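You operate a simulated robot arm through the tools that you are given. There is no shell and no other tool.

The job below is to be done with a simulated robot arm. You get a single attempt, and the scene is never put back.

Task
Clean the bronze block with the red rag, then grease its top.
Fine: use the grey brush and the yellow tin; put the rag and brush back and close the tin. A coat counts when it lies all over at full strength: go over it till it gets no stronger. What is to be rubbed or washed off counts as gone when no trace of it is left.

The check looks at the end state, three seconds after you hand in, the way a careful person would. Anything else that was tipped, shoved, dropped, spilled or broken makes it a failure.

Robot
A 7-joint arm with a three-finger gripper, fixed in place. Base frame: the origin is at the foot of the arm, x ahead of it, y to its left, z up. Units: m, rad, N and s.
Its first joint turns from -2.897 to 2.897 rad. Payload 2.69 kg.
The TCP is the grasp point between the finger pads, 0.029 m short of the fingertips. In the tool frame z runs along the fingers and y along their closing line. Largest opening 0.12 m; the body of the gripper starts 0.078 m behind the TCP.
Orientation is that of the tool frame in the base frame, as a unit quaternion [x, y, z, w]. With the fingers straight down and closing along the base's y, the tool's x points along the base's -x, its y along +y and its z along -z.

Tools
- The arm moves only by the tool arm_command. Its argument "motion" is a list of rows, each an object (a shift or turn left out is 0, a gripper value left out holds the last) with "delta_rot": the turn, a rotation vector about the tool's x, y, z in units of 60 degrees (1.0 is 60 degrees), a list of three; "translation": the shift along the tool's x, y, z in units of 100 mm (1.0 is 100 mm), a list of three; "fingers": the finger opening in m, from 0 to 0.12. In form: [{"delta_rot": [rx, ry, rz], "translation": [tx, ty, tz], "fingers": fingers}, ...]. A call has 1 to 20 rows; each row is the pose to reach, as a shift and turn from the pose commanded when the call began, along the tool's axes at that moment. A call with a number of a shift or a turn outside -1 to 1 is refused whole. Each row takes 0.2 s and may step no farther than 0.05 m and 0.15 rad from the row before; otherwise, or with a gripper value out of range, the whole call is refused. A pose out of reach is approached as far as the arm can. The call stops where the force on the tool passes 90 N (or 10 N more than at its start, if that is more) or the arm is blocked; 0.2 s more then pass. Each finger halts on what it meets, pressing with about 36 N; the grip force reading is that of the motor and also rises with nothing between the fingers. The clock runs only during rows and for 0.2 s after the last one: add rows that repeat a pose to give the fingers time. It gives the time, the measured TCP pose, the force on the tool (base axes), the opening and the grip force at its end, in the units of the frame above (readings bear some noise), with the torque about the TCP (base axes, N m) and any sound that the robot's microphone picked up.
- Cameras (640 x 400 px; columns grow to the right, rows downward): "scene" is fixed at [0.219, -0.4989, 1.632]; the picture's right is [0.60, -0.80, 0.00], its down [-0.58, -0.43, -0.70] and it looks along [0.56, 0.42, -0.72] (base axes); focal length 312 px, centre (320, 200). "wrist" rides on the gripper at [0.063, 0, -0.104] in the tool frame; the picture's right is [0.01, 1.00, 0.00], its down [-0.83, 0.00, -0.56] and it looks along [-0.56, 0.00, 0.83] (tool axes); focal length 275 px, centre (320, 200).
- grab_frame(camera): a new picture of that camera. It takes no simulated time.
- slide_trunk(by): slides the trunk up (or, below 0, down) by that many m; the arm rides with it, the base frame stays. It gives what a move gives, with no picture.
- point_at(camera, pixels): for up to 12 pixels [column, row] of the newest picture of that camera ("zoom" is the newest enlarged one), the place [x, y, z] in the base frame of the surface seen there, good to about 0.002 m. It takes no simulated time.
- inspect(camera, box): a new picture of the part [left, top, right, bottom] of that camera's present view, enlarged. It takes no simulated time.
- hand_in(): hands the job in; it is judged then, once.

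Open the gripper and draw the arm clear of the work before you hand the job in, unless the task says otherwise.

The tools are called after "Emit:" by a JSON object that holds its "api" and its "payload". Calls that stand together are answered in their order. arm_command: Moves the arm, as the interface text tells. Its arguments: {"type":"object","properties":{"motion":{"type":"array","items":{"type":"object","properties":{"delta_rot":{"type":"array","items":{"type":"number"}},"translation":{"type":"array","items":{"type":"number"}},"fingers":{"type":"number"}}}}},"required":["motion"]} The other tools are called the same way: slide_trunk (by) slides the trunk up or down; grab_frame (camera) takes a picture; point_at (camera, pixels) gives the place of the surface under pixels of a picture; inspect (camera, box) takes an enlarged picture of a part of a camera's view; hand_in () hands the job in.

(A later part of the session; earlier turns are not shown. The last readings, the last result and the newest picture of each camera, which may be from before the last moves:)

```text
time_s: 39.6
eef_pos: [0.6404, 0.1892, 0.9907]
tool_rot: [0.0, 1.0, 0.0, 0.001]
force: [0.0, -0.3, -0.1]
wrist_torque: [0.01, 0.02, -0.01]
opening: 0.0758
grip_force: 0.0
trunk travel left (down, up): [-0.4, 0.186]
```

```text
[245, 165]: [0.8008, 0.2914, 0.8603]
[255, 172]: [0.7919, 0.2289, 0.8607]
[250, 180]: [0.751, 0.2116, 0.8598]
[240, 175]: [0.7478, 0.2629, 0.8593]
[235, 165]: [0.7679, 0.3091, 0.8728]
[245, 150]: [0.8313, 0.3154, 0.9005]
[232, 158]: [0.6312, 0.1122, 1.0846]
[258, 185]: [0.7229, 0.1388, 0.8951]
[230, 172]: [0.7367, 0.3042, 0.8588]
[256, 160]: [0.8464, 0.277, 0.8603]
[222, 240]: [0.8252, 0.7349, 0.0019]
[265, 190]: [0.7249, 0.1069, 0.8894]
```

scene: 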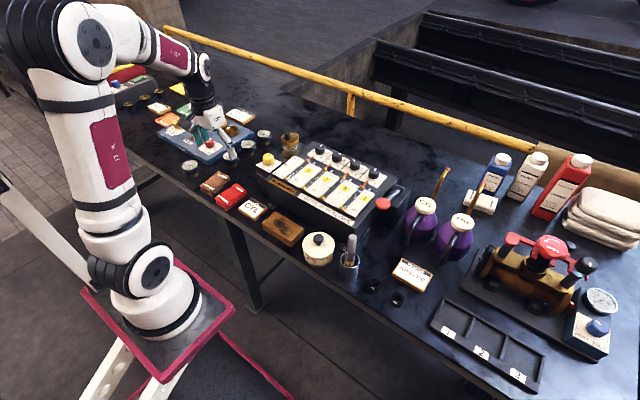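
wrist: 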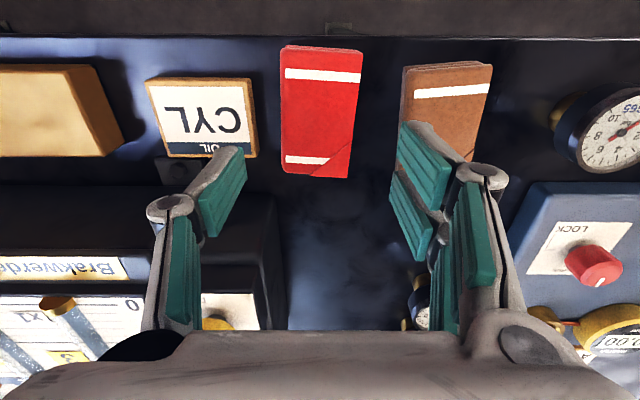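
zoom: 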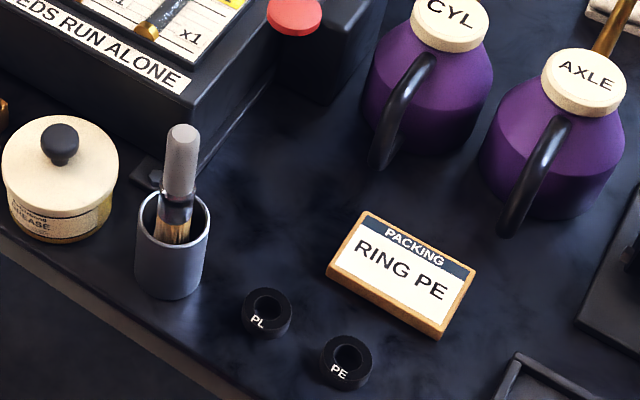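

Candidate lid spot is around (0.735, −0.322). I check heights and positions of the neighbours: red ball lever, sprayers, plate, cup and rings.

Emit:
{"api": "point_at", "payload": {"camera": "zoom", "pixels": [[295, 15], [270, 100], [395, 75], [375, 155], [450, 20], [370, 80], [330, 270], [368, 215], [440, 335], [265, 300], [500, 230], [340, 60]]}}

Emit:
{"api": "point_at", "payload": {"camera": "scene", "pixels": [[383, 204], [447, 170], [436, 195], [427, 207], [393, 190], [373, 172], [352, 210], [366, 205], [400, 200], [387, 220], [390, 235], [405, 228]]}}

```text
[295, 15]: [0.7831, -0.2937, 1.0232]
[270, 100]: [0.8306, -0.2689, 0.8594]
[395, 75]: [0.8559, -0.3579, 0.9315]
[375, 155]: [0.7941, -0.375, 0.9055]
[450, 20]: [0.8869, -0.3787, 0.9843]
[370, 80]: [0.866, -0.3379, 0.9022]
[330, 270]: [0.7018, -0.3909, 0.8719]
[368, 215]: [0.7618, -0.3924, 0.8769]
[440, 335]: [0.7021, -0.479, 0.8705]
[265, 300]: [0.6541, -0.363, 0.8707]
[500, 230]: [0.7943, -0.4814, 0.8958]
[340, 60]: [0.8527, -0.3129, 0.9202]
```

```text
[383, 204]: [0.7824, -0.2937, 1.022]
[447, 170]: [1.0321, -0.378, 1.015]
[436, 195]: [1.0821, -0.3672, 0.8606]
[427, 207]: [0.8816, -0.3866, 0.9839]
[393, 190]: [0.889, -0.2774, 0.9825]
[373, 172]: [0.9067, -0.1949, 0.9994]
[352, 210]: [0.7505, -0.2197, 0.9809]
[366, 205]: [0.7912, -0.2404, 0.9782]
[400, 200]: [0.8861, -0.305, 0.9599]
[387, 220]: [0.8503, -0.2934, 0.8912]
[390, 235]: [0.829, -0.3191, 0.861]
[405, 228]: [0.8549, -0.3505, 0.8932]
```

The right-hand spot would put the wrist camera near the brush handle, so a spot behind the red rag around (0.75, 0.21) looks safer. I measure its neighbours in the wrist view.

Emit:
{"api": "point_at", "payload": {"camera": "wrist", "pixels": [[340, 200], [340, 240], [340, 290], [340, 320], [270, 200], [278, 240], [285, 300], [410, 300], [415, 315], [385, 250], [300, 320], [400, 325]]}}

Emit:
{"api": "point_at", "payload": {"camera": "scene", "pixels": [[231, 157], [264, 134], [248, 140], [268, 157], [255, 168], [262, 150], [190, 165], [276, 165], [226, 165], [240, 160]]}}

Emit:
{"api": "grab_frame", "payload": {"camera": "scene"}}

```text
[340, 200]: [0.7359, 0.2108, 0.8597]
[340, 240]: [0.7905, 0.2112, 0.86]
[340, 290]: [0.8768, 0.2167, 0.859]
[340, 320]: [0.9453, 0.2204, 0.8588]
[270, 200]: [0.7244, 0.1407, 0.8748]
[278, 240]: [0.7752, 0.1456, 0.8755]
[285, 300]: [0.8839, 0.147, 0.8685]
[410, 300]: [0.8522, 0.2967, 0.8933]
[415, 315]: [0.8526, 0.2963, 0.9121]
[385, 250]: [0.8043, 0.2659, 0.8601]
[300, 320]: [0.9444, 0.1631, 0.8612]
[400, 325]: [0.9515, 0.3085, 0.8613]
```

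```text
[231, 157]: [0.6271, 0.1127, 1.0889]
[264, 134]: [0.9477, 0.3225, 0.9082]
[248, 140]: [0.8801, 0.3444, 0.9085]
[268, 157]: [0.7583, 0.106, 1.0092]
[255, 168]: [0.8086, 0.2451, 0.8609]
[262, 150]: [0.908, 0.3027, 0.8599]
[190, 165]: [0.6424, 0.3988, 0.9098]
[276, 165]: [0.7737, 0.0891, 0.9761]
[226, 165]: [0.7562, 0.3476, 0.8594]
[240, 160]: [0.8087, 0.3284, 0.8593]
```

```text
taken
```

scene: 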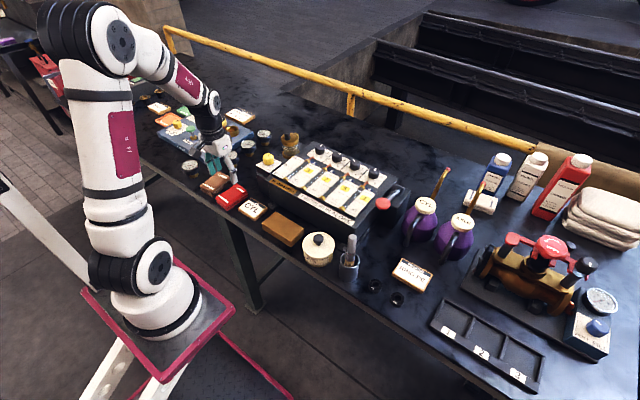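

The spot (0.77, 0.215) has at least 25 mm clearance all round for the lid. Now I move over to the tin at z≈1.07.

Emit:
{"api": "arm_command", "payload": {"motion": [{"translation": [0, -0.4, -0.3]}, {"translation": [0, -0.8, -0.6]}, {"translation": [0, -1.0, -0.8]}]}}

Emit:
{"api": "arm_command", "payload": {"motion": [{"translation": [0, -0.4, 0]}, {"translation": [0, -0.8, 0]}, {"translation": [0, -1.0, 0]}]}}

Emit:
{"api": "arm_command", "payload": {"motion": [{"translation": [0, -0.4, 0]}, {"translation": [0, -0.8, 0]}, {"translation": [0, -1.0, 0]}]}}

Emit:
{"api": "arm_command", "payload": {"motion": [{"translation": [0, -0.3, 0], "fingers": 0.05}, {"translation": [0.06, -0.75, 0]}, {"translation": [0.06, -0.75, 0]}]}}

Emit:
{"api": "grab_frame", "payload": {"camera": "wrist"}}

Emit:
{"api": "grab_frame", "payload": {"camera": "scene"}}

```text
time_s: 40.4
eef_pos: [0.643, 0.0901, 1.0705]
tool_rot: [-0.001, 1.0, -0.001, 0.0]
force: [-0.1, 1.3, 0.2]
wrist_torque: [-0.02, -0.01, -0.02]
opening: 0.0762
grip_force: 0.0
trunk travel left (down, up): [-0.4, 0.186]
```

```text
time_s: 41.2
eef_pos: [0.6441, -0.0116, 1.0711]
tool_rot: [-0.001, 1.0, -0.001, 0.001]
force: [0.7, 0.5, 0.0]
wrist_torque: [-0.02, -0.02, -0.02]
opening: 0.0757
grip_force: 0.1
trunk travel left (down, up): [-0.4, 0.186]
```

```text
time_s: 42.0
eef_pos: [0.6405, -0.1151, 1.0711]
tool_rot: [-0.001, 1.0, -0.001, 0.0]
force: [0.3, 0.3, -1.0]
wrist_torque: [-0.02, -0.02, -0.01]
opening: 0.0757
grip_force: 0.1
trunk travel left (down, up): [-0.4, 0.186]
```

```text
time_s: 42.8
eef_pos: [0.6361, -0.1922, 1.0715]
tool_rot: [-0.001, 1.0, 0.0, 0.001]
force: [1.2, -0.2, -0.8]
wrist_torque: [0.02, 0.01, 0.03]
opening: 0.0498
grip_force: 0.1
trunk travel left (down, up): [-0.4, 0.186]
```

```text
taken
```

wrist: 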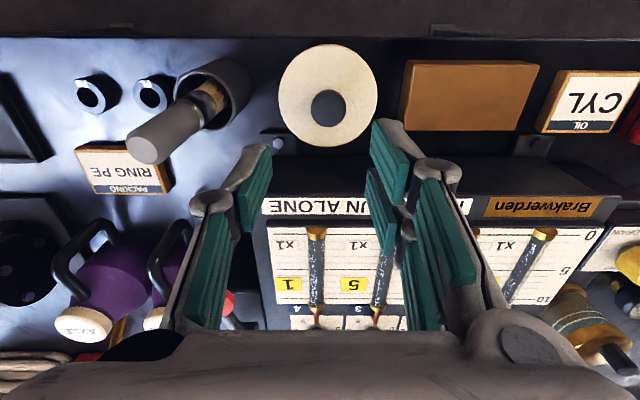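

```text
taken
```

scene: 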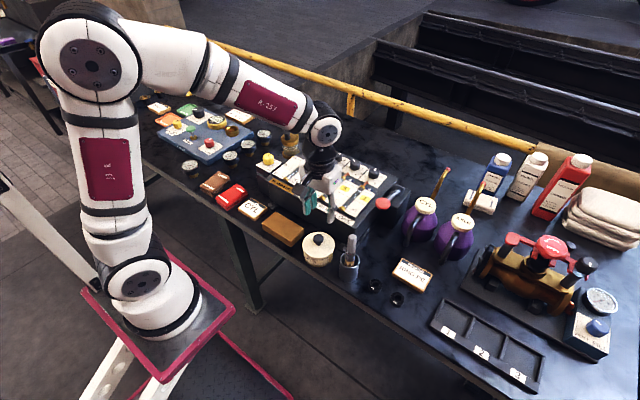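

The wrist shows the lid at (328,95) and knob at (328,106). I measure them.

Emit:
{"api": "point_at", "payload": {"camera": "wrist", "pixels": [[328, 106], [328, 118], [328, 95], [314, 106], [342, 106], [281, 95], [376, 93], [328, 48], [326, 143], [300, 130], [212, 90], [148, 150]]}}

Emit:
{"api": "inspect", "payload": {"camera": "wrist", "box": [110, 30, 390, 190]}}

```text
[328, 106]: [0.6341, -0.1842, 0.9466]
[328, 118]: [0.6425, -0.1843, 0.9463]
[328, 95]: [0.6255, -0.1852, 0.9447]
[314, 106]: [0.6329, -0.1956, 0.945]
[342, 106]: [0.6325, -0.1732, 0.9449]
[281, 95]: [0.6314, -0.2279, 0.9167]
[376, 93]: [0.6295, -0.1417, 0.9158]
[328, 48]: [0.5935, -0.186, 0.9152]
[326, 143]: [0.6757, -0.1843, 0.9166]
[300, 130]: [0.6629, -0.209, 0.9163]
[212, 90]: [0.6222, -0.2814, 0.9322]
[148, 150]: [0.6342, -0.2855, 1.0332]
```

```text
2.29 times, centred on (250, 110) of wrist
```

zoom: 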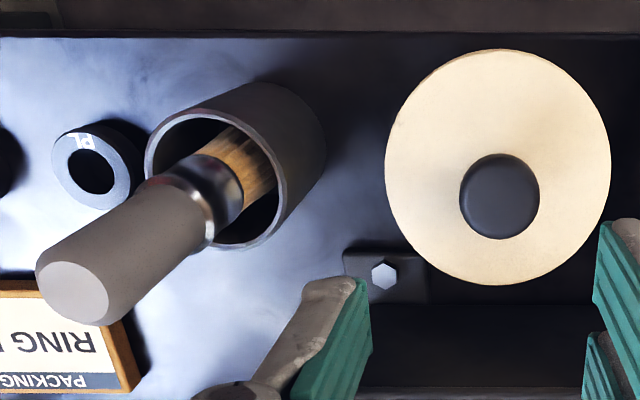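

Knob centre is (0.634, −0.1845), 23 mm wide, top 0.947. I come down over it with 0.05 opening.

Emit:
{"api": "arm_command", "payload": {"motion": [{"translation": [0, 0.015, 0.3]}, {"translation": [0, 0.015, 0.6]}, {"translation": [0, 0.015, 0.9]}, {"translation": [0, 0.015, 0.9]}]}}

Emit:
{"api": "arm_command", "payload": {"motion": [{"translation": [0, 0, 0.15]}, {"translation": [0, 0, 0.28]}, {"translation": [0, 0, 0.325]}, {"translation": [0, 0, 0.325]}]}}

Emit:
{"api": "grab_frame", "payload": {"camera": "wrist"}}

Emit:
{"api": "inspect", "payload": {"camera": "scene", "box": [270, 180, 390, 280]}}

```text
time_s: 43.8
eef_pos: [0.6336, -0.1895, 0.9787]
tool_rot: [-0.001, 1.0, 0.0, 0.0]
force: [-0.5, -0.6, 0.0]
wrist_torque: [-0.02, -0.02, 0.0]
opening: 0.0499
grip_force: 0.0
trunk travel left (down, up): [-0.4, 0.186]
```

```text
time_s: 44.8
eef_pos: [0.6334, -0.1864, 0.9478]
tool_rot: [0.001, 1.0, 0.0, 0.0]
force: [0.0, -0.7, -0.5]
wrist_torque: [-0.02, 0.0, 0.02]
opening: 0.05
grip_force: 0.0
trunk travel left (down, up): [-0.4, 0.186]
```

```text
taken
```

wrist: 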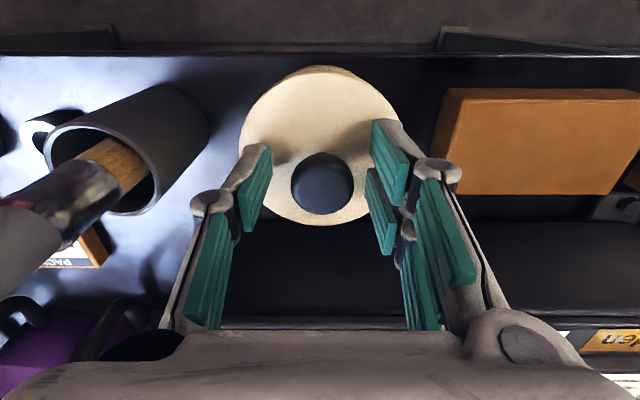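

```text
4.00 times, centred on (330, 230) of scene
```

zoom: 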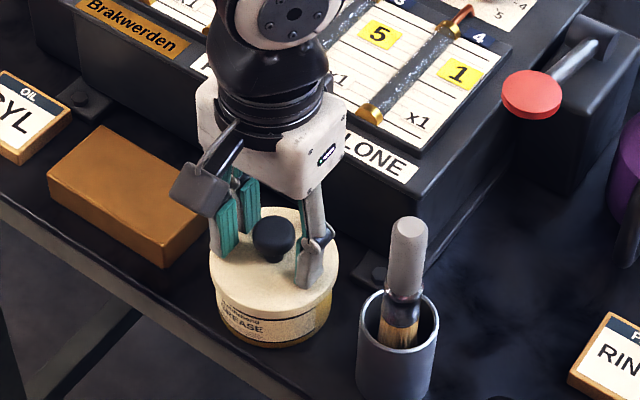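

The knob (322,183) lies centred between the pads at the TCP. I close on it.

Emit:
{"api": "arm_command", "payload": {"motion": [{"fingers": 0.03}, {"fingers": 0.015}, {"fingers": 0.01}, {"fingers": 0.01}, {"fingers": 0.01}]}}

Emit:
{"api": "arm_command", "payload": {"motion": [{"translation": [0, 0, -0.05]}, {"translation": [0, 0, -0.1]}, {"translation": [0, 0, -0.2]}, {"translation": [0, 0, -0.2]}]}}

Emit:
{"api": "inspect", "payload": {"camera": "scene", "box": [270, 180, 390, 280]}}

Emit:
{"api": "grab_frame", "payload": {"camera": "wrist"}}

```text
time_s: 46.0
eef_pos: [0.634, -0.1871, 0.9481]
tool_rot: [0.0, 1.0, 0.0, 0.0]
force: [0.2, 0.2, 0.3]
wrist_torque: [-0.01, 0.03, -0.03]
opening: 0.0279
grip_force: 36.3
trunk travel left (down, up): [-0.4, 0.186]
heard: snap
```

```text
time_s: 47.0
eef_pos: [0.6339, -0.1848, 0.97]
tool_rot: [-0.001, 1.0, 0.0, 0.0]
force: [-0.8, 0.5, -0.9]
wrist_torque: [-0.03, -0.03, -0.03]
opening: 0.0276
grip_force: 36.1
trunk travel left (down, up): [-0.4, 0.186]
```

```text
4.00 times, centred on (330, 230) of scene
```

zoom: 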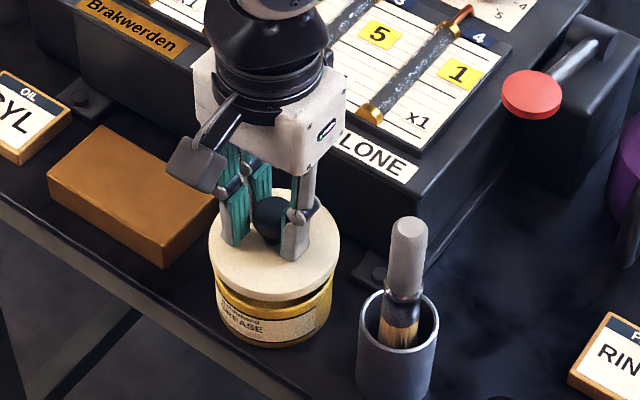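

```text
taken
```

wrist: 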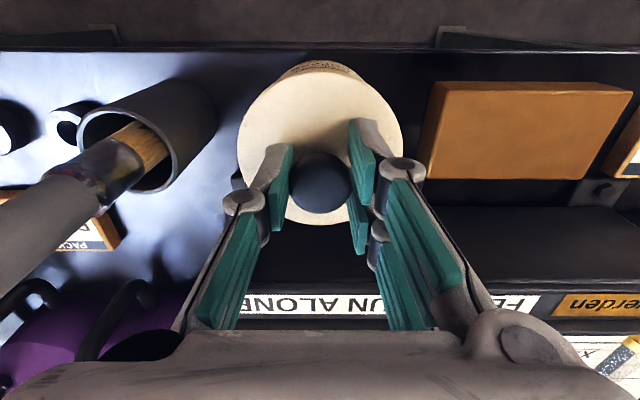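

The lid came up with a snap and the tin stayed put. I lift higher and carry the lid left along x≈0.634.

Emit:
{"api": "arm_command", "payload": {"motion": [{"translation": [0, 0, -0.3]}, {"translation": [0, 0, -0.6]}, {"translation": [0, 0.2, -0.9]}, {"translation": [0, 0.6, -0.9]}, {"translation": [0, 1.0, -0.9]}, {"translation": [0, 1.0, -0.9]}]}}

Emit:
{"api": "inspect", "payload": {"camera": "scene", "box": [230, 130, 390, 280]}}

Emit:
{"api": "grab_frame", "payload": {"camera": "wrist"}}

```text
time_s: 48.4
eef_pos: [0.6325, -0.0861, 1.0577]
tool_rot: [0.0, 1.0, 0.001, 0.0]
force: [0.5, 0.1, -0.4]
wrist_torque: [0.02, 0.01, -0.02]
opening: 0.0275
grip_force: 35.8
trunk travel left (down, up): [-0.4, 0.186]
```

```text
2.67 times, centred on (310, 205) of scene
```

zoom: 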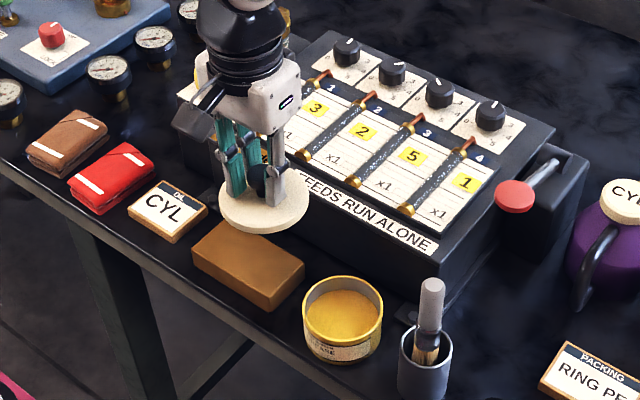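

```text
taken
```

wrist: 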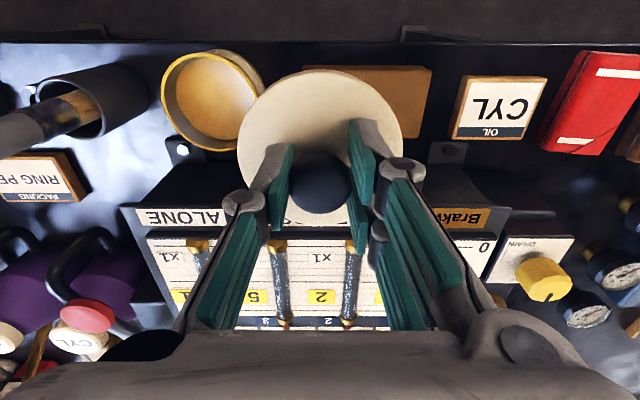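

The tin is open, full of yellow grease, and the lid hangs level. I continue to y≈0.215, then forward to x≈0.77.

Emit:
{"api": "arm_command", "payload": {"motion": [{"translation": [0, 0.4, 0]}, {"translation": [0, 0.8, 0]}, {"translation": [0, 1.0, 0]}]}}

Emit:
{"api": "arm_command", "payload": {"motion": [{"translation": [0, 0.4, 0]}, {"translation": [0, 0.8, 0]}, {"translation": [0, 1.0, 0]}]}}

Emit:
{"api": "arm_command", "payload": {"motion": [{"translation": [0, 0.4, 0]}, {"translation": [0, 0.8, 0]}, {"translation": [0, 1.0, 0]}, {"translation": [-0.3, 1.0, 0]}, {"translation": [-0.6, 1.0, 0]}, {"translation": [-0.9, 1.0, 0]}, {"translation": [-0.9, 1.0, 0]}]}}

Emit:
{"api": "arm_command", "payload": {"motion": [{"translation": [-0.3, 0, 0.2]}, {"translation": [-0.46, 0, 0.4]}, {"translation": [-0.46, 0, 0.6]}, {"translation": [-0.46, 0, 0.8]}, {"translation": [-0.46, 0, 0.8]}]}}

Emit:
{"api": "grab_frame", "payload": {"camera": "wrist"}}

Emit:
{"api": "inspect", "payload": {"camera": "scene", "box": [190, 90, 310, 210]}}

```text
time_s: 49.2
eef_pos: [0.6339, 0.0124, 1.0577]
tool_rot: [-0.001, 1.0, 0.0, 0.0]
force: [0.9, 0.0, -1.5]
wrist_torque: [0.02, 0.01, -0.02]
opening: 0.0276
grip_force: 35.9
trunk travel left (down, up): [-0.4, 0.186]
```

```text
time_s: 50.0
eef_pos: [0.6341, 0.1148, 1.0615]
tool_rot: [0.0, 1.0, 0.0, 0.0]
force: [0.4, -0.6, -0.4]
wrist_torque: [0.03, 0.02, 0.02]
opening: 0.0278
grip_force: 35.8
trunk travel left (down, up): [-0.4, 0.186]
```

```text
time_s: 51.6
eef_pos: [0.7249, 0.2127, 1.0583]
tool_rot: [0.0, 1.0, 0.0, 0.0]
force: [0.4, -0.6, -0.1]
wrist_torque: [-0.03, -0.02, 0.03]
opening: 0.028
grip_force: 36.5
trunk travel left (down, up): [-0.4, 0.186]
```

```text
time_s: 52.8
eef_pos: [0.7704, 0.2127, 0.9774]
tool_rot: [-0.001, 1.0, -0.001, 0.0]
force: [0.0, 0.1, -0.3]
wrist_torque: [0.0, 0.03, 0.01]
opening: 0.0277
grip_force: 35.3
trunk travel left (down, up): [-0.4, 0.186]
```

```text
taken
```

wrist: 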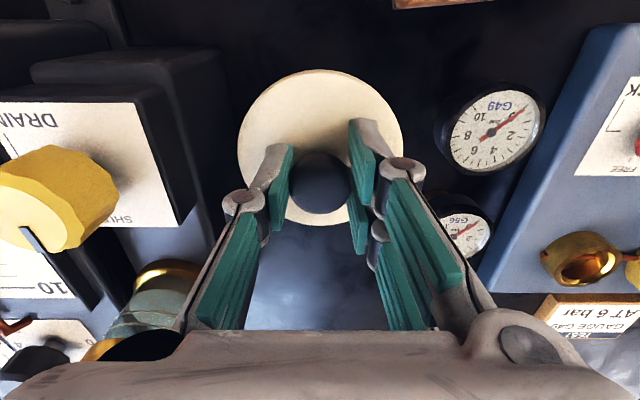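

```text
3.33 times, centred on (250, 150) of scene
```

zoom: 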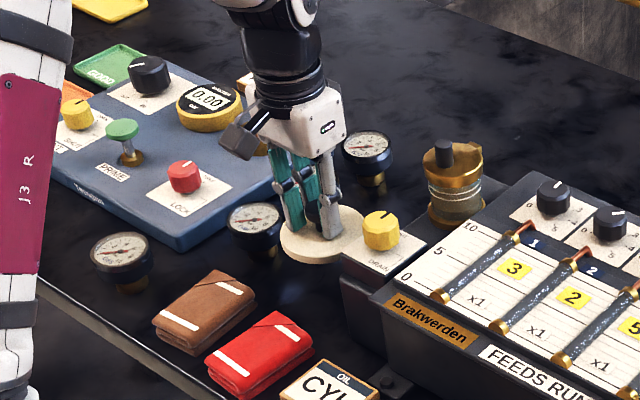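

I check clearances to the gauge at (490,125) and the DRAIN block edge (205,200) before lowering the lid.

Emit:
{"api": "point_at", "payload": {"camera": "wrist", "pixels": [[450, 120], [445, 150], [442, 190], [490, 125], [210, 180], [190, 150], [205, 230], [320, 62], [245, 150], [400, 150], [320, 80], [420, 80]]}}

```text
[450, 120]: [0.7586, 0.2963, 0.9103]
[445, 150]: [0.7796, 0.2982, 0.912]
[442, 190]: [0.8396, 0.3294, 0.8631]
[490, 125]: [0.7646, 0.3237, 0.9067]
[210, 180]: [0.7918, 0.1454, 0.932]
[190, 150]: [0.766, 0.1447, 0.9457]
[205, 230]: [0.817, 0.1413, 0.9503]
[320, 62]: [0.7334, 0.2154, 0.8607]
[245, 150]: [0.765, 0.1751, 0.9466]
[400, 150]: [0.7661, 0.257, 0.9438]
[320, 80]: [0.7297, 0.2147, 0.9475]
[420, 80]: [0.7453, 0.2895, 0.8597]
```

Clearances are ≥27 mm. I lower the lid to the table in stages.

Emit:
{"api": "arm_command", "payload": {"motion": [{"translation": [0, 0, 0.2]}, {"translation": [0, 0, 0.4]}, {"translation": [0, 0, 0.55]}, {"translation": [0, 0, 0.6]}, {"translation": [0, 0, 0.6]}]}}

Emit:
{"api": "arm_command", "payload": {"motion": [{"translation": [0, 0, 0.02]}, {"translation": [0, 0, 0.04]}, {"translation": [0, 0, 0.06]}, {"translation": [0, 0, 0.06]}]}}

```text
time_s: 54.0
eef_pos: [0.7704, 0.215, 0.9168]
tool_rot: [-0.001, 1.0, 0.0, 0.0]
force: [-0.4, 0.0, 0.1]
wrist_torque: [0.06, 0.01, 0.0]
opening: 0.0276
grip_force: 35.6
trunk travel left (down, up): [-0.4, 0.186]
```

```text
time_s: 55.0
eef_pos: [0.7706, 0.2142, 0.9122]
tool_rot: [0.0, 1.0, 0.001, 0.0]
force: [0.0, 0.1, -0.7]
wrist_torque: [0.02, 0.01, 0.0]
opening: 0.0276
grip_force: 36.2
trunk travel left (down, up): [-0.4, 0.186]
```

Emit:
{"api": "arm_command", "payload": {"motion": [{"translation": [0, 0, 0.02]}, {"translation": [0, 0, 0.04]}, {"translation": [0, 0, 0.04]}]}}

Emit:
{"api": "inspect", "payload": {"camera": "scene", "box": [230, 120, 300, 180]}}

Emit:
{"api": "grab_frame", "payload": {"camera": "wrist"}}

Emit:
{"api": "point_at", "payload": {"camera": "wrist", "pixels": [[320, 85], [260, 130], [380, 130], [320, 100]]}}

```text
time_s: 55.8
eef_pos: [0.771, 0.2147, 0.9091]
tool_rot: [0.0, 1.0, -0.001, -0.001]
force: [0.1, 0.7, -0.6]
wrist_torque: [-0.01, 0.02, -0.01]
opening: 0.0277
grip_force: 35.5
trunk travel left (down, up): [-0.4, 0.186]
```

```text
6.67 times, centred on (265, 150) of scene
```

zoom: 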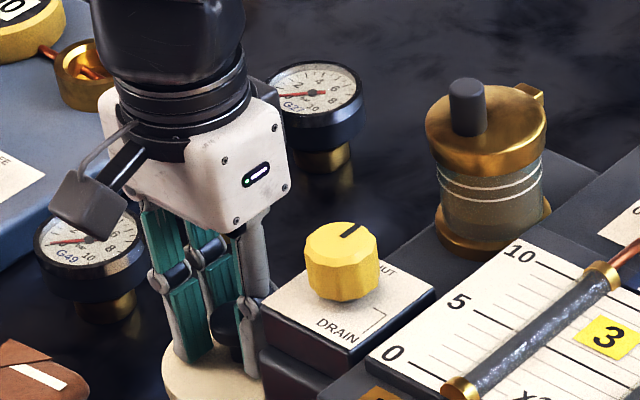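

```text
taken
```

wrist: 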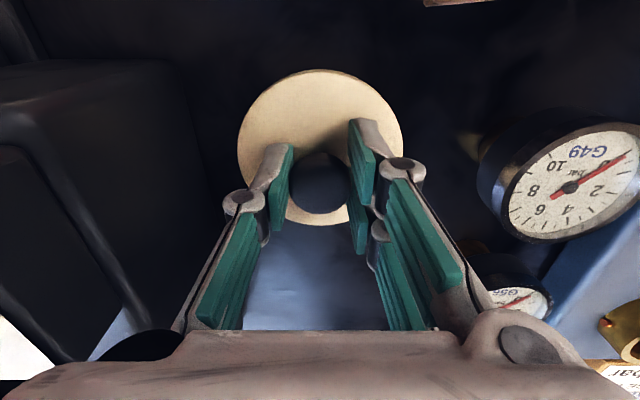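

```text
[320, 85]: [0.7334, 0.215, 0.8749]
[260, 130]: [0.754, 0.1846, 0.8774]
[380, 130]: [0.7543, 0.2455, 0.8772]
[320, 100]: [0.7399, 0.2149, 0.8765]
```

Lid top is at 0.877, still no contact. Two more small steps down.

Emit:
{"api": "arm_command", "payload": {"motion": [{"translation": [0, 0, 0.01]}, {"translation": [0, 0, 0.02]}, {"translation": [0, 0, 0.02]}]}}

Emit:
{"api": "arm_command", "payload": {"motion": [{"translation": [0, 0, 0.01]}, {"translation": [0, 0, 0.02]}, {"translation": [0, 0, 0.02]}]}}

```text
time_s: 56.6
eef_pos: [0.7706, 0.2137, 0.9059]
tool_rot: [0.0, 1.0, 0.0, 0.0]
force: [-0.5, 0.3, -1.4]
wrist_torque: [0.02, -0.01, -0.01]
opening: 0.0276
grip_force: 36.1
trunk travel left (down, up): [-0.4, 0.186]
```

```text
time_s: 57.4
eef_pos: [0.7698, 0.2134, 0.9044]
tool_rot: [0.0, 1.0, 0.0, 0.001]
force: [0.5, -0.1, -0.5]
wrist_torque: [0.0, -0.05, 0.0]
opening: 0.0276
grip_force: 36.2
trunk travel left (down, up): [-0.4, 0.186]
```

No contact yet at command 0.905; continuing with small steps.

Emit:
{"api": "arm_command", "payload": {"motion": [{"translation": [0, 0, 0.01]}, {"translation": [0, 0, 0.02]}, {"translation": [0, 0, 0.02]}]}}

Emit:
{"api": "arm_command", "payload": {"motion": [{"translation": [0, 0, 0.01]}, {"translation": [0, 0, 0.015]}, {"translation": [0, 0, 0.015]}]}}

Emit:
{"api": "grab_frame", "payload": {"camera": "wrist"}}

Emit:
{"api": "point_at", "payload": {"camera": "wrist", "pixels": [[320, 85], [260, 130], [380, 130], [320, 100]]}}

```text
time_s: 58.2
eef_pos: [0.7699, 0.2157, 0.9027]
tool_rot: [0.0, 1.0, 0.001, 0.0]
force: [0.0, 0.1, -0.9]
wrist_torque: [0.0, -0.01, -0.01]
opening: 0.0274
grip_force: 36.1
trunk travel left (down, up): [-0.4, 0.186]
```

```text
time_s: 59.0
eef_pos: [0.7698, 0.2141, 0.9021]
tool_rot: [0.0, 1.0, 0.002, 0.002]
force: [0.0, -2.2, 19.1]
wrist_torque: [-0.04, 0.2, -0.09]
opening: 0.0277
grip_force: 35.8
trunk travel left (down, up): [-0.4, 0.186]
```

```text
taken
```

wrist: 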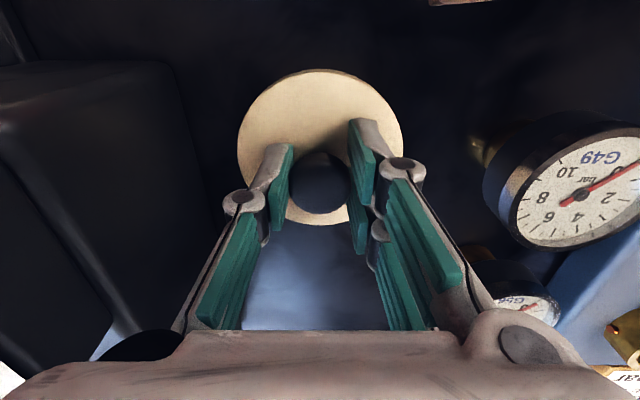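

```text
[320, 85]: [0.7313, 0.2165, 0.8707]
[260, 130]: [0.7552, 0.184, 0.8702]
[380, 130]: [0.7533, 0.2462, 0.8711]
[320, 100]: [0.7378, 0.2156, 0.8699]
```

Contact at command z 0.9015 (19 N). I ease up slightly, open the fingers to 0.05 and rise.

Emit:
{"api": "arm_command", "payload": {"motion": [{"translation": [0, 0, -0.01]}, {"translation": [0, 0, -0.015], "fingers": 0.03}, {"translation": [0, 0, -0.015], "fingers": 0.04}, {"translation": [0, 0, -0.015], "fingers": 0.05}, {"translation": [0, 0, -0.015], "fingers": 0.05}]}}

Emit:
{"api": "arm_command", "payload": {"motion": [{"translation": [0, 0, -0.2]}, {"translation": [0, 0, -0.6]}, {"translation": [0, 0, -1.0]}, {"translation": [0, 0, -1.0]}]}}

Emit:
{"api": "grab_frame", "payload": {"camera": "wrist"}}

Emit:
{"api": "inspect", "payload": {"camera": "scene", "box": [190, 90, 310, 210]}}

```text
time_s: 60.2
eef_pos: [0.7692, 0.2149, 0.9026]
tool_rot: [0.0, 1.0, 0.0, 0.001]
force: [0.2, 0.2, 0.6]
wrist_torque: [0.05, 0.01, 0.01]
opening: 0.0501
grip_force: 0.0
trunk travel left (down, up): [-0.4, 0.186]
```

```text
time_s: 61.2
eef_pos: [0.7686, 0.2129, 1.0056]
tool_rot: [0.0, 1.0, 0.0, 0.0]
force: [-0.2, -0.2, 0.1]
wrist_torque: [0.02, -0.03, 0.03]
opening: 0.05
grip_force: 0.1
trunk travel left (down, up): [-0.4, 0.186]
```

```text
taken
```

wrist: 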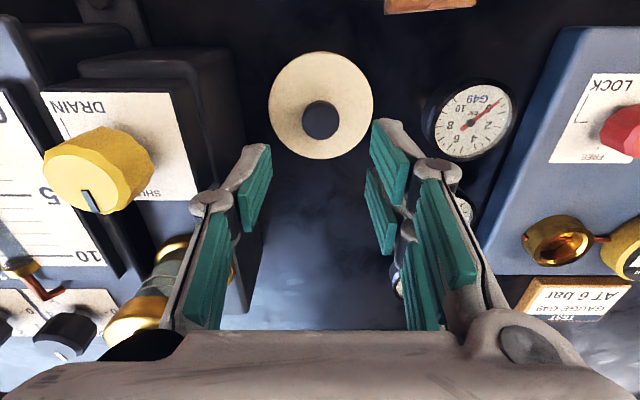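

```text
3.33 times, centred on (250, 150) of scene
```

zoom: 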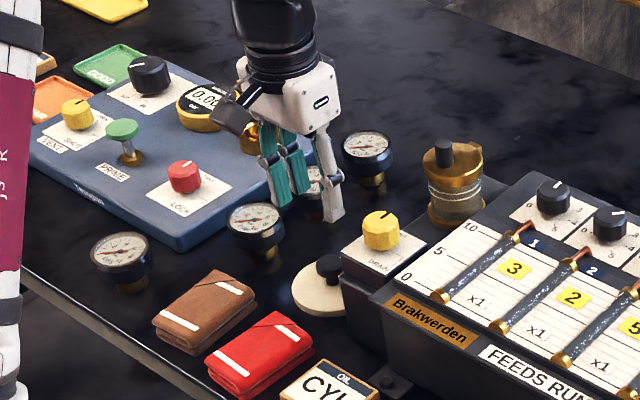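

The lid rests flat at its temporary spot. I now rise and travel toward the brush at (0.632, −0.290), staying above z 1.1.

Emit:
{"api": "arm_command", "payload": {"motion": [{"translation": [0.2, 0, -0.4]}, {"translation": [0.5, 0, -0.75]}, {"translation": [0.8, 0, -1.0]}, {"translation": [1.0, -0.3, -1.0]}, {"translation": [1.0, -0.7, -1.0]}, {"translation": [1.0, -1.0, -1.0]}]}}

Emit:
{"api": "arm_command", "payload": {"motion": [{"translation": [0.2, -0.4, -0.1]}, {"translation": [0.38, -0.8, -0.17]}, {"translation": [0.38, -1.0, -0.17]}]}}

Emit:
{"api": "arm_command", "payload": {"motion": [{"translation": [0, -0.4, 0]}, {"translation": [0, -0.8, 0]}, {"translation": [0, -1.0, 0]}]}}

Emit:
{"api": "arm_command", "payload": {"motion": [{"translation": [0, -0.4, 0]}, {"translation": [0, -0.8, 0]}, {"translation": [0, -1.0, 0]}]}}

Emit:
{"api": "arm_command", "payload": {"motion": [{"translation": [0, -0.3, 0]}, {"translation": [0, -0.7, 0]}, {"translation": [0, -1.0, 0]}, {"translation": [0, -1.0, 0]}]}}

Emit:
{"api": "grab_frame", "payload": {"camera": "wrist"}}

Emit:
{"api": "inspect", "payload": {"camera": "scene", "box": [270, 150, 430, 290]}}

```text
time_s: 62.6
eef_pos: [0.6691, 0.1163, 1.1009]
tool_rot: [-0.001, 1.0, 0.0, 0.0]
force: [0.1, 0.5, 0.1]
wrist_torque: [-0.02, -0.03, 0.03]
opening: 0.0499
grip_force: 0.1
trunk travel left (down, up): [-0.4, 0.186]
```

```text
time_s: 63.4
eef_pos: [0.6328, 0.0168, 1.1193]
tool_rot: [0.0, 1.0, 0.0, 0.001]
force: [-0.9, 0.5, 0.4]
wrist_torque: [-0.04, -0.01, 0.01]
opening: 0.0501
grip_force: 0.0
trunk travel left (down, up): [-0.4, 0.186]
```

```text
time_s: 64.2
eef_pos: [0.6328, -0.0825, 1.1193]
tool_rot: [-0.001, 1.0, 0.0, 0.0]
force: [-0.3, 0.5, -0.3]
wrist_torque: [-0.04, 0.0, -0.01]
opening: 0.05
grip_force: 0.1
trunk travel left (down, up): [-0.4, 0.186]
```

```text
time_s: 65.0
eef_pos: [0.6332, -0.1853, 1.1198]
tool_rot: [-0.001, 1.0, 0.0, 0.0]
force: [-0.1, 0.5, -0.8]
wrist_torque: [-0.04, 0.01, -0.03]
opening: 0.0499
grip_force: 0.1
trunk travel left (down, up): [-0.4, 0.186]
```

```text
time_s: 66.0
eef_pos: [0.6347, -0.284, 1.1224]
tool_rot: [0.001, 1.0, 0.0, 0.0]
force: [-0.2, -0.1, -0.6]
wrist_torque: [0.03, 0.02, 0.03]
opening: 0.05
grip_force: 0.1
trunk travel left (down, up): [-0.4, 0.186]
```

```text
taken
```

wrist: 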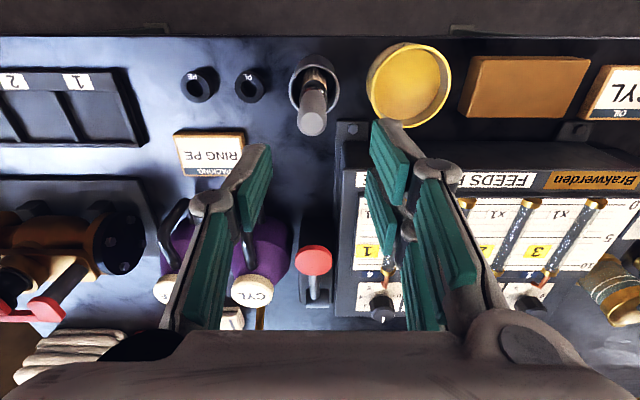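

```text
2.86 times, centred on (350, 220) of scene
```

zoom: 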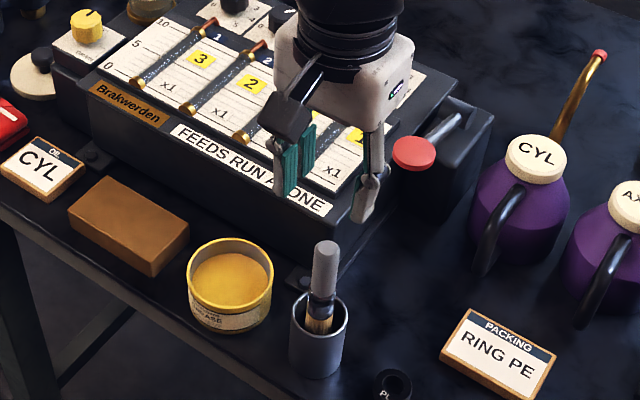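

Brush handle top is seen at (312,122) and the open tin at (410,85). I enlarge and measure both.

Emit:
{"api": "inspect", "payload": {"camera": "wrist", "box": [260, 30, 480, 150]}}

Emit:
{"api": "point_at", "payload": {"camera": "wrist", "pixels": [[312, 122], [299, 122], [325, 122], [312, 134], [313, 105], [410, 85], [370, 85], [450, 85], [410, 45], [410, 120], [290, 88], [340, 86]]}}

```text
2.91 times, centred on (370, 90) of wrist
```

zoom: 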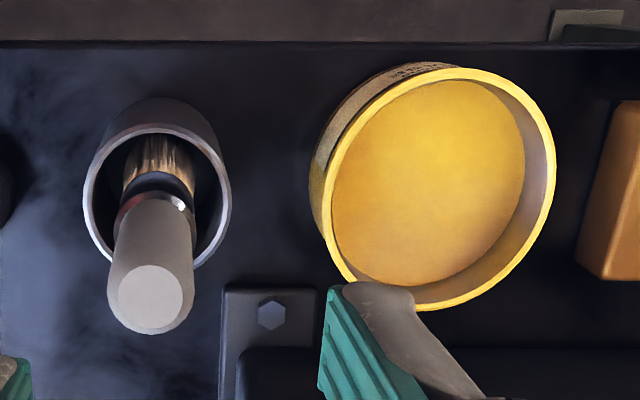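

```text
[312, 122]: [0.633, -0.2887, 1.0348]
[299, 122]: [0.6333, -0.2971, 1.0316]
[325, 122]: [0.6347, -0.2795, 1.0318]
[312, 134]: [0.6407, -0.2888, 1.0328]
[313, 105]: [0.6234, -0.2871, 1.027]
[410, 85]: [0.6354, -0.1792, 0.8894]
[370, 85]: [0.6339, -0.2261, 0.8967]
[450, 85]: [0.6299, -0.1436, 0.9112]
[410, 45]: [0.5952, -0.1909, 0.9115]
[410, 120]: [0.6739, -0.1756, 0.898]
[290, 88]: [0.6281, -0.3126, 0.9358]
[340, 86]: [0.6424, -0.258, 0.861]
```

Handle axis is at (0.633, −0.288), top 1.034; grease level is 0.889 with rim 0.911. I centre over the handle and descend to TCP z 1.008.

Emit:
{"api": "arm_command", "payload": {"motion": [{"translation": [-0.01, -0.035, 0.2]}, {"translation": [-0.01, -0.035, 0.45]}, {"translation": [-0.01, -0.035, 0.6]}, {"translation": [-0.01, -0.035, 0.6]}]}}

Emit:
{"api": "grab_frame", "payload": {"camera": "wrist"}}

```text
time_s: 67.0
eef_pos: [0.6359, -0.287, 1.0621]
tool_rot: [0.0, 1.0, 0.001, -0.001]
force: [-0.4, -0.5, 0.9]
wrist_torque: [0.02, -0.01, 0.07]
opening: 0.0499
grip_force: 0.1
trunk travel left (down, up): [-0.4, 0.186]
```

```text
taken
```

wrist: 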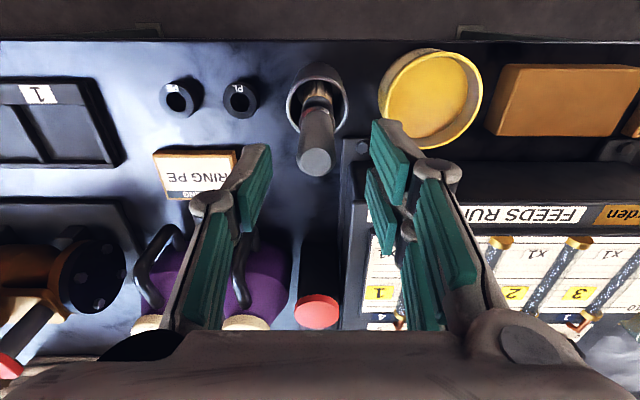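

The handle top is at (314,162), slightly left of centre; I measure it again.

Emit:
{"api": "point_at", "payload": {"camera": "wrist", "pixels": [[314, 162], [298, 162], [331, 162], [314, 174], [316, 150], [318, 125], [290, 95], [346, 95]]}}

```text
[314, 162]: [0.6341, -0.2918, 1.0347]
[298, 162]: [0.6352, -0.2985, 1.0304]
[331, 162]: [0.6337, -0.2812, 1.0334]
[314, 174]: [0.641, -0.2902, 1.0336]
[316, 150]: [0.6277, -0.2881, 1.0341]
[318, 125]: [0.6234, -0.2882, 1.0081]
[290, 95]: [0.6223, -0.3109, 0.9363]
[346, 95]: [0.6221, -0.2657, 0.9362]
```

Handle axis ≈ (0.634, −0.290). I shift 1.5 mm and descend to z 1.008.

Emit:
{"api": "arm_command", "payload": {"motion": [{"translation": [-0.01, -0.015, 0.2]}, {"translation": [-0.01, -0.015, 0.4]}, {"translation": [-0.01, -0.015, 0.52]}, {"translation": [-0.01, -0.015, 0.52]}]}}

Emit:
{"api": "grab_frame", "payload": {"camera": "wrist"}}

Emit:
{"api": "inspect", "payload": {"camera": "scene", "box": [290, 180, 410, 290]}}

```text
time_s: 68.0
eef_pos: [0.6349, -0.2916, 1.0084]
tool_rot: [-0.001, 1.0, 0.0, 0.0]
force: [-0.7, 0.0, -0.2]
wrist_torque: [-0.01, 0.03, 0.01]
opening: 0.0499
grip_force: 0.0
trunk travel left (down, up): [-0.4, 0.186]
```

```text
taken
```

wrist: 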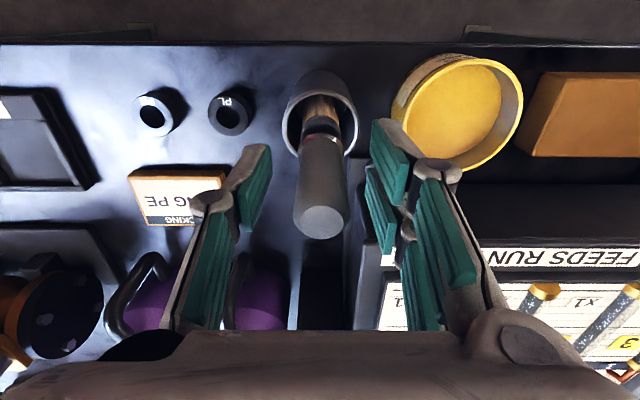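

```text
3.64 times, centred on (350, 235) of scene
```

zoom: 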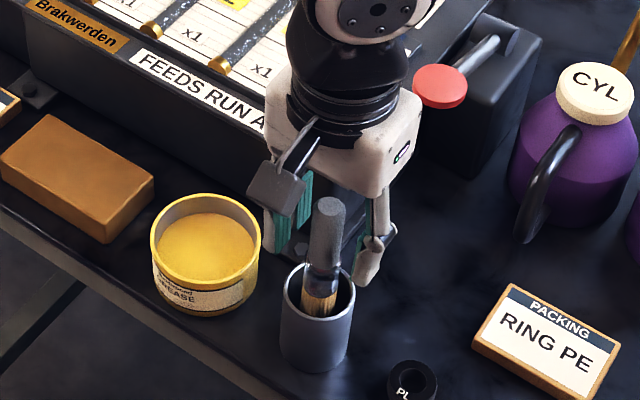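

The handle stands between the pads. I close on it.

Emit:
{"api": "arm_command", "payload": {"motion": [{"fingers": 0.03}, {"fingers": 0.015}, {"fingers": 0.008}, {"fingers": 0.008}, {"fingers": 0.008}]}}

Emit:
{"api": "grab_frame", "payload": {"camera": "wrist"}}

Emit:
{"api": "inspect", "payload": {"camera": "scene", "box": [290, 180, 410, 290]}}

```text
time_s: 69.2
eef_pos: [0.6347, -0.2905, 1.0103]
tool_rot: [0.0, 1.0, 0.0, 0.0]
force: [0.0, 0.1, -0.3]
wrist_torque: [0.01, -0.02, 0.02]
opening: 0.0205
grip_force: 35.9
trunk travel left (down, up): [-0.4, 0.186]
```

```text
taken
```

wrist: 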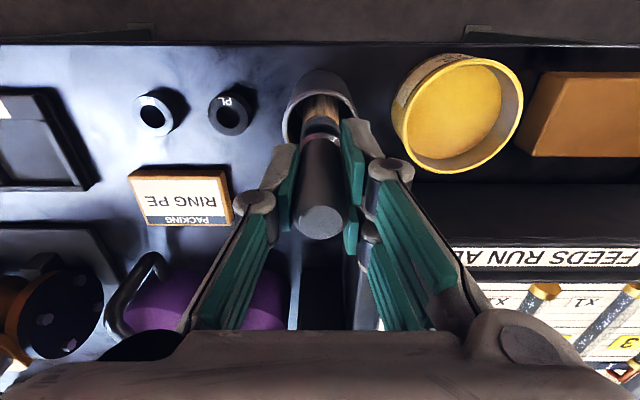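

```text
3.64 times, centred on (350, 235) of scene
```

zoom: 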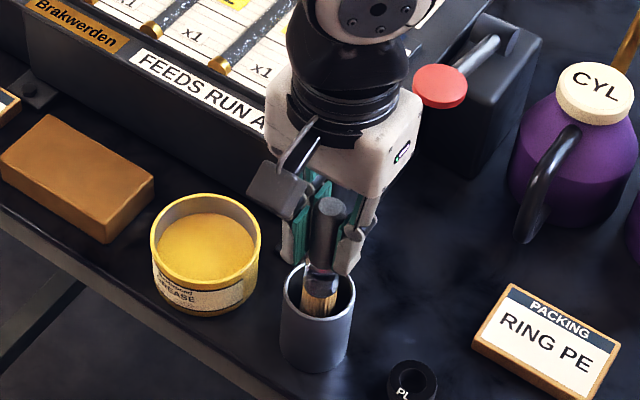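

Gripped at opening 0.0205. I lift the brush straight up 0.1 m.

Emit:
{"api": "arm_command", "payload": {"motion": [{"translation": [0, 0, -0.1]}, {"translation": [0, 0, -0.3]}, {"translation": [0, 0, -0.6]}, {"translation": [0, 0, -0.9]}, {"translation": [0, 0, -1.0]}, {"translation": [0, 0, -1.0]}]}}

Emit:
{"api": "grab_frame", "payload": {"camera": "wrist"}}

Emit:
{"api": "inspect", "payload": {"camera": "scene", "box": [290, 160, 410, 280]}}

```text
time_s: 70.6
eef_pos: [0.6326, -0.2883, 1.1101]
tool_rot: [0.0, 1.0, 0.0, 0.0]
force: [1.1, 1.1, -0.8]
wrist_torque: [-0.03, 0.01, 0.02]
opening: 0.0199
grip_force: 35.7
trunk travel left (down, up): [-0.4, 0.186]
```

```text
taken
```

wrist: 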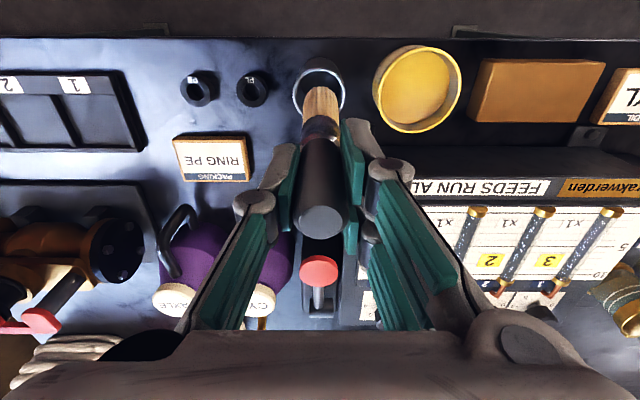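

```text
3.33 times, centred on (350, 220) of scene
```

zoom: 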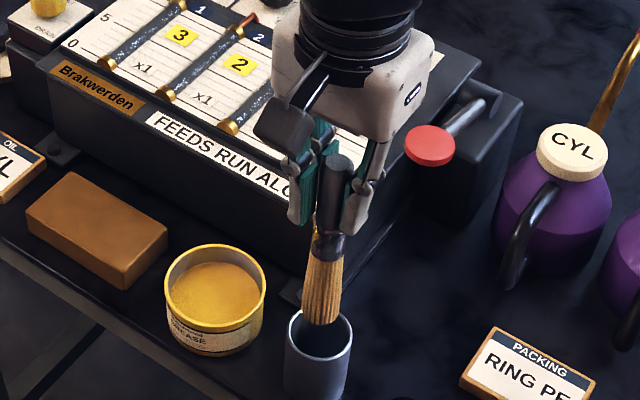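

The brush is out of the cup. I measure its bristle tip in the enlarged view to get the brush length and width.

Emit:
{"api": "point_at", "payload": {"camera": "zoom", "pixels": [[320, 320], [305, 316], [336, 318], [322, 290], [325, 262], [342, 262], [308, 262], [330, 235], [320, 323]]}}

Emit:
{"api": "inspect", "payload": {"camera": "scene", "box": [325, 195, 375, 265]}}

```text
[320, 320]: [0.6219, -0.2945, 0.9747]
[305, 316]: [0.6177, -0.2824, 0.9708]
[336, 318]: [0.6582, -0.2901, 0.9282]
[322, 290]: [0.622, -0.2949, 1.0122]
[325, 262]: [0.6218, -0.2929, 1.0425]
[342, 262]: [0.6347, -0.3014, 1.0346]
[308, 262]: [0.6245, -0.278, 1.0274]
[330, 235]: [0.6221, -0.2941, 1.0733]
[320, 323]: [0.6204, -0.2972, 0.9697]
```

```text
5.71 times, centred on (350, 230) of scene
```

zoom: 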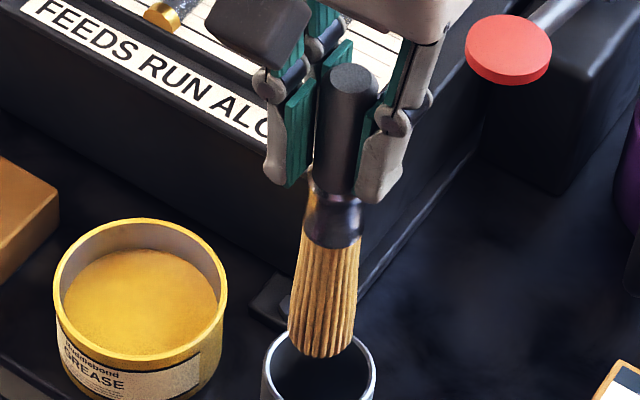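

Bristle tip sits at z≈0.970 with TCP 1.108, so the brush reaches ~0.138 below the TCP and is ~29 mm wide. I move over the tin centre (0.634, −0.185).

Emit:
{"api": "arm_command", "payload": {"motion": [{"translation": [0, 0.2, 0]}, {"translation": [0, 0.5, 0]}, {"translation": [0, 0.8, 0]}, {"translation": [0, 1.0, 0]}, {"translation": [0, 1.0, 0]}]}}

Emit:
{"api": "arm_command", "payload": {"motion": [{"translation": [0, 0.045, 0.2]}, {"translation": [0, 0.045, 0.4]}, {"translation": [0, 0.045, 0.6]}, {"translation": [0, 0.045, 0.7]}, {"translation": [0, 0.045, 0.7]}]}}

Emit:
{"api": "inspect", "payload": {"camera": "scene", "box": [260, 160, 390, 280]}}

Emit:
{"api": "grab_frame", "payload": {"camera": "wrist"}}

```text
time_s: 71.8
eef_pos: [0.6348, -0.1889, 1.109]
tool_rot: [-0.001, 1.0, 0.001, 0.0]
force: [-0.3, -0.5, -0.9]
wrist_torque: [-0.02, -0.01, 0.0]
opening: 0.0202
grip_force: 35.9
trunk travel left (down, up): [-0.4, 0.186]
```

```text
time_s: 73.0
eef_pos: [0.6359, -0.185, 1.0367]
tool_rot: [0.0, 1.0, 0.001, 0.001]
force: [-0.4, 0.3, -0.7]
wrist_torque: [0.01, -0.04, 0.01]
opening: 0.02
grip_force: 35.7
trunk travel left (down, up): [-0.4, 0.186]
```

```text
3.33 times, centred on (325, 220) of scene
```

zoom: 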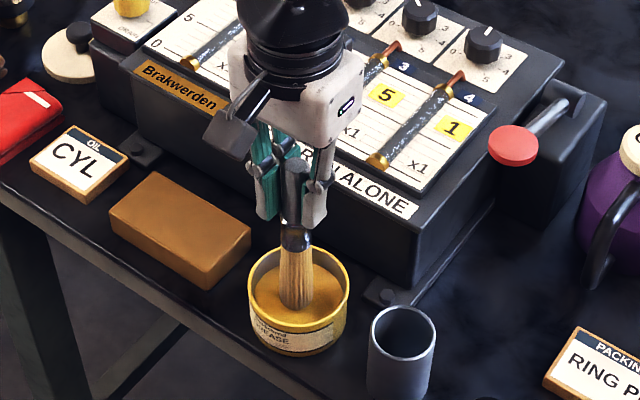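

```text
taken
```

wrist: 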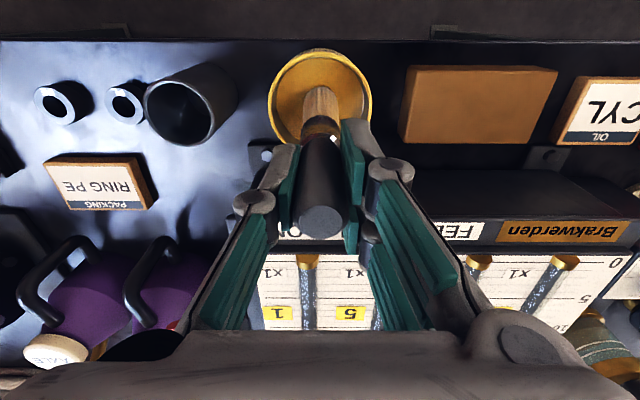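

The brush is centred in the tin with its tip ~10 mm above the grease. I dip it about 10 mm into the grease and dwell.

Emit:
{"api": "arm_command", "payload": {"motion": [{"translation": [0, 0, 0.08]}, {"translation": [0, 0, 0.12]}, {"translation": [0, 0, 0.16]}, {"translation": [0, 0, 0.2]}, {"translation": [0, 0, 0.2]}]}}

Emit:
{"api": "inspect", "payload": {"camera": "scene", "box": [290, 200, 350, 270]}}

```text
time_s: 74.2
eef_pos: [0.6349, -0.1858, 1.0173]
tool_rot: [0.0, 1.0, 0.001, 0.001]
force: [3.5, -0.8, 23.2]
wrist_torque: [-0.07, -0.33, 0.0]
opening: 0.02
grip_force: 36.2
trunk travel left (down, up): [-0.4, 0.186]
```

```text
5.71 times, centred on (320, 235) of scene
```

zoom: 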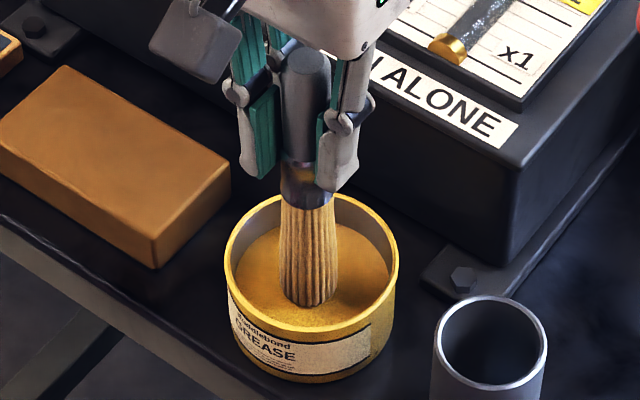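

The brush presses on the grease with 23 N — enough. I lift it out and look at the bristles.

Emit:
{"api": "arm_command", "payload": {"motion": [{"translation": [0, 0, -0.08]}, {"translation": [0, 0, -0.2]}, {"translation": [0, 0, -0.4]}, {"translation": [0, 0, -0.65]}, {"translation": [0, 0, -0.65]}]}}

Emit:
{"api": "inspect", "payload": {"camera": "scene", "box": [285, 180, 345, 260]}}

Emit:
{"api": "point_at", "payload": {"camera": "zoom", "pixels": [[330, 200], [330, 230], [330, 250], [330, 260], [330, 160]]}}

```text
time_s: 75.4
eef_pos: [0.6341, -0.184, 1.0817]
tool_rot: [0.0, 1.0, 0.0, 0.0]
force: [0.1, -0.4, -0.6]
wrist_torque: [0.01, 0.0, -0.03]
opening: 0.0197
grip_force: 35.8
trunk travel left (down, up): [-0.4, 0.186]
```

```text
5.00 times, centred on (315, 220) of scene
```

zoom: 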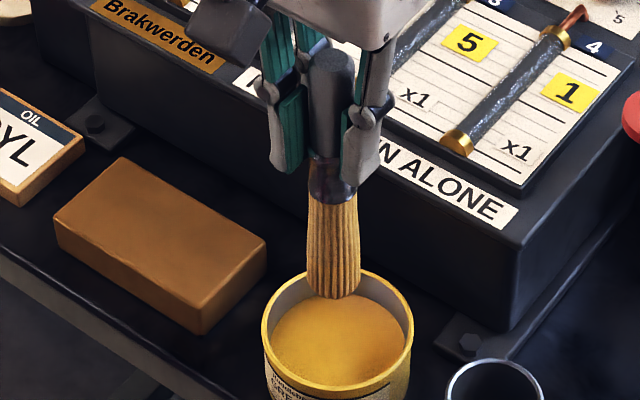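

```text
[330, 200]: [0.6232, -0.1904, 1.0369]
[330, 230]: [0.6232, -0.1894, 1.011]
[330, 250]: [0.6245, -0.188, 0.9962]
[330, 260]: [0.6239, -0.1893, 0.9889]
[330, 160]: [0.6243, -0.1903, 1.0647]
```

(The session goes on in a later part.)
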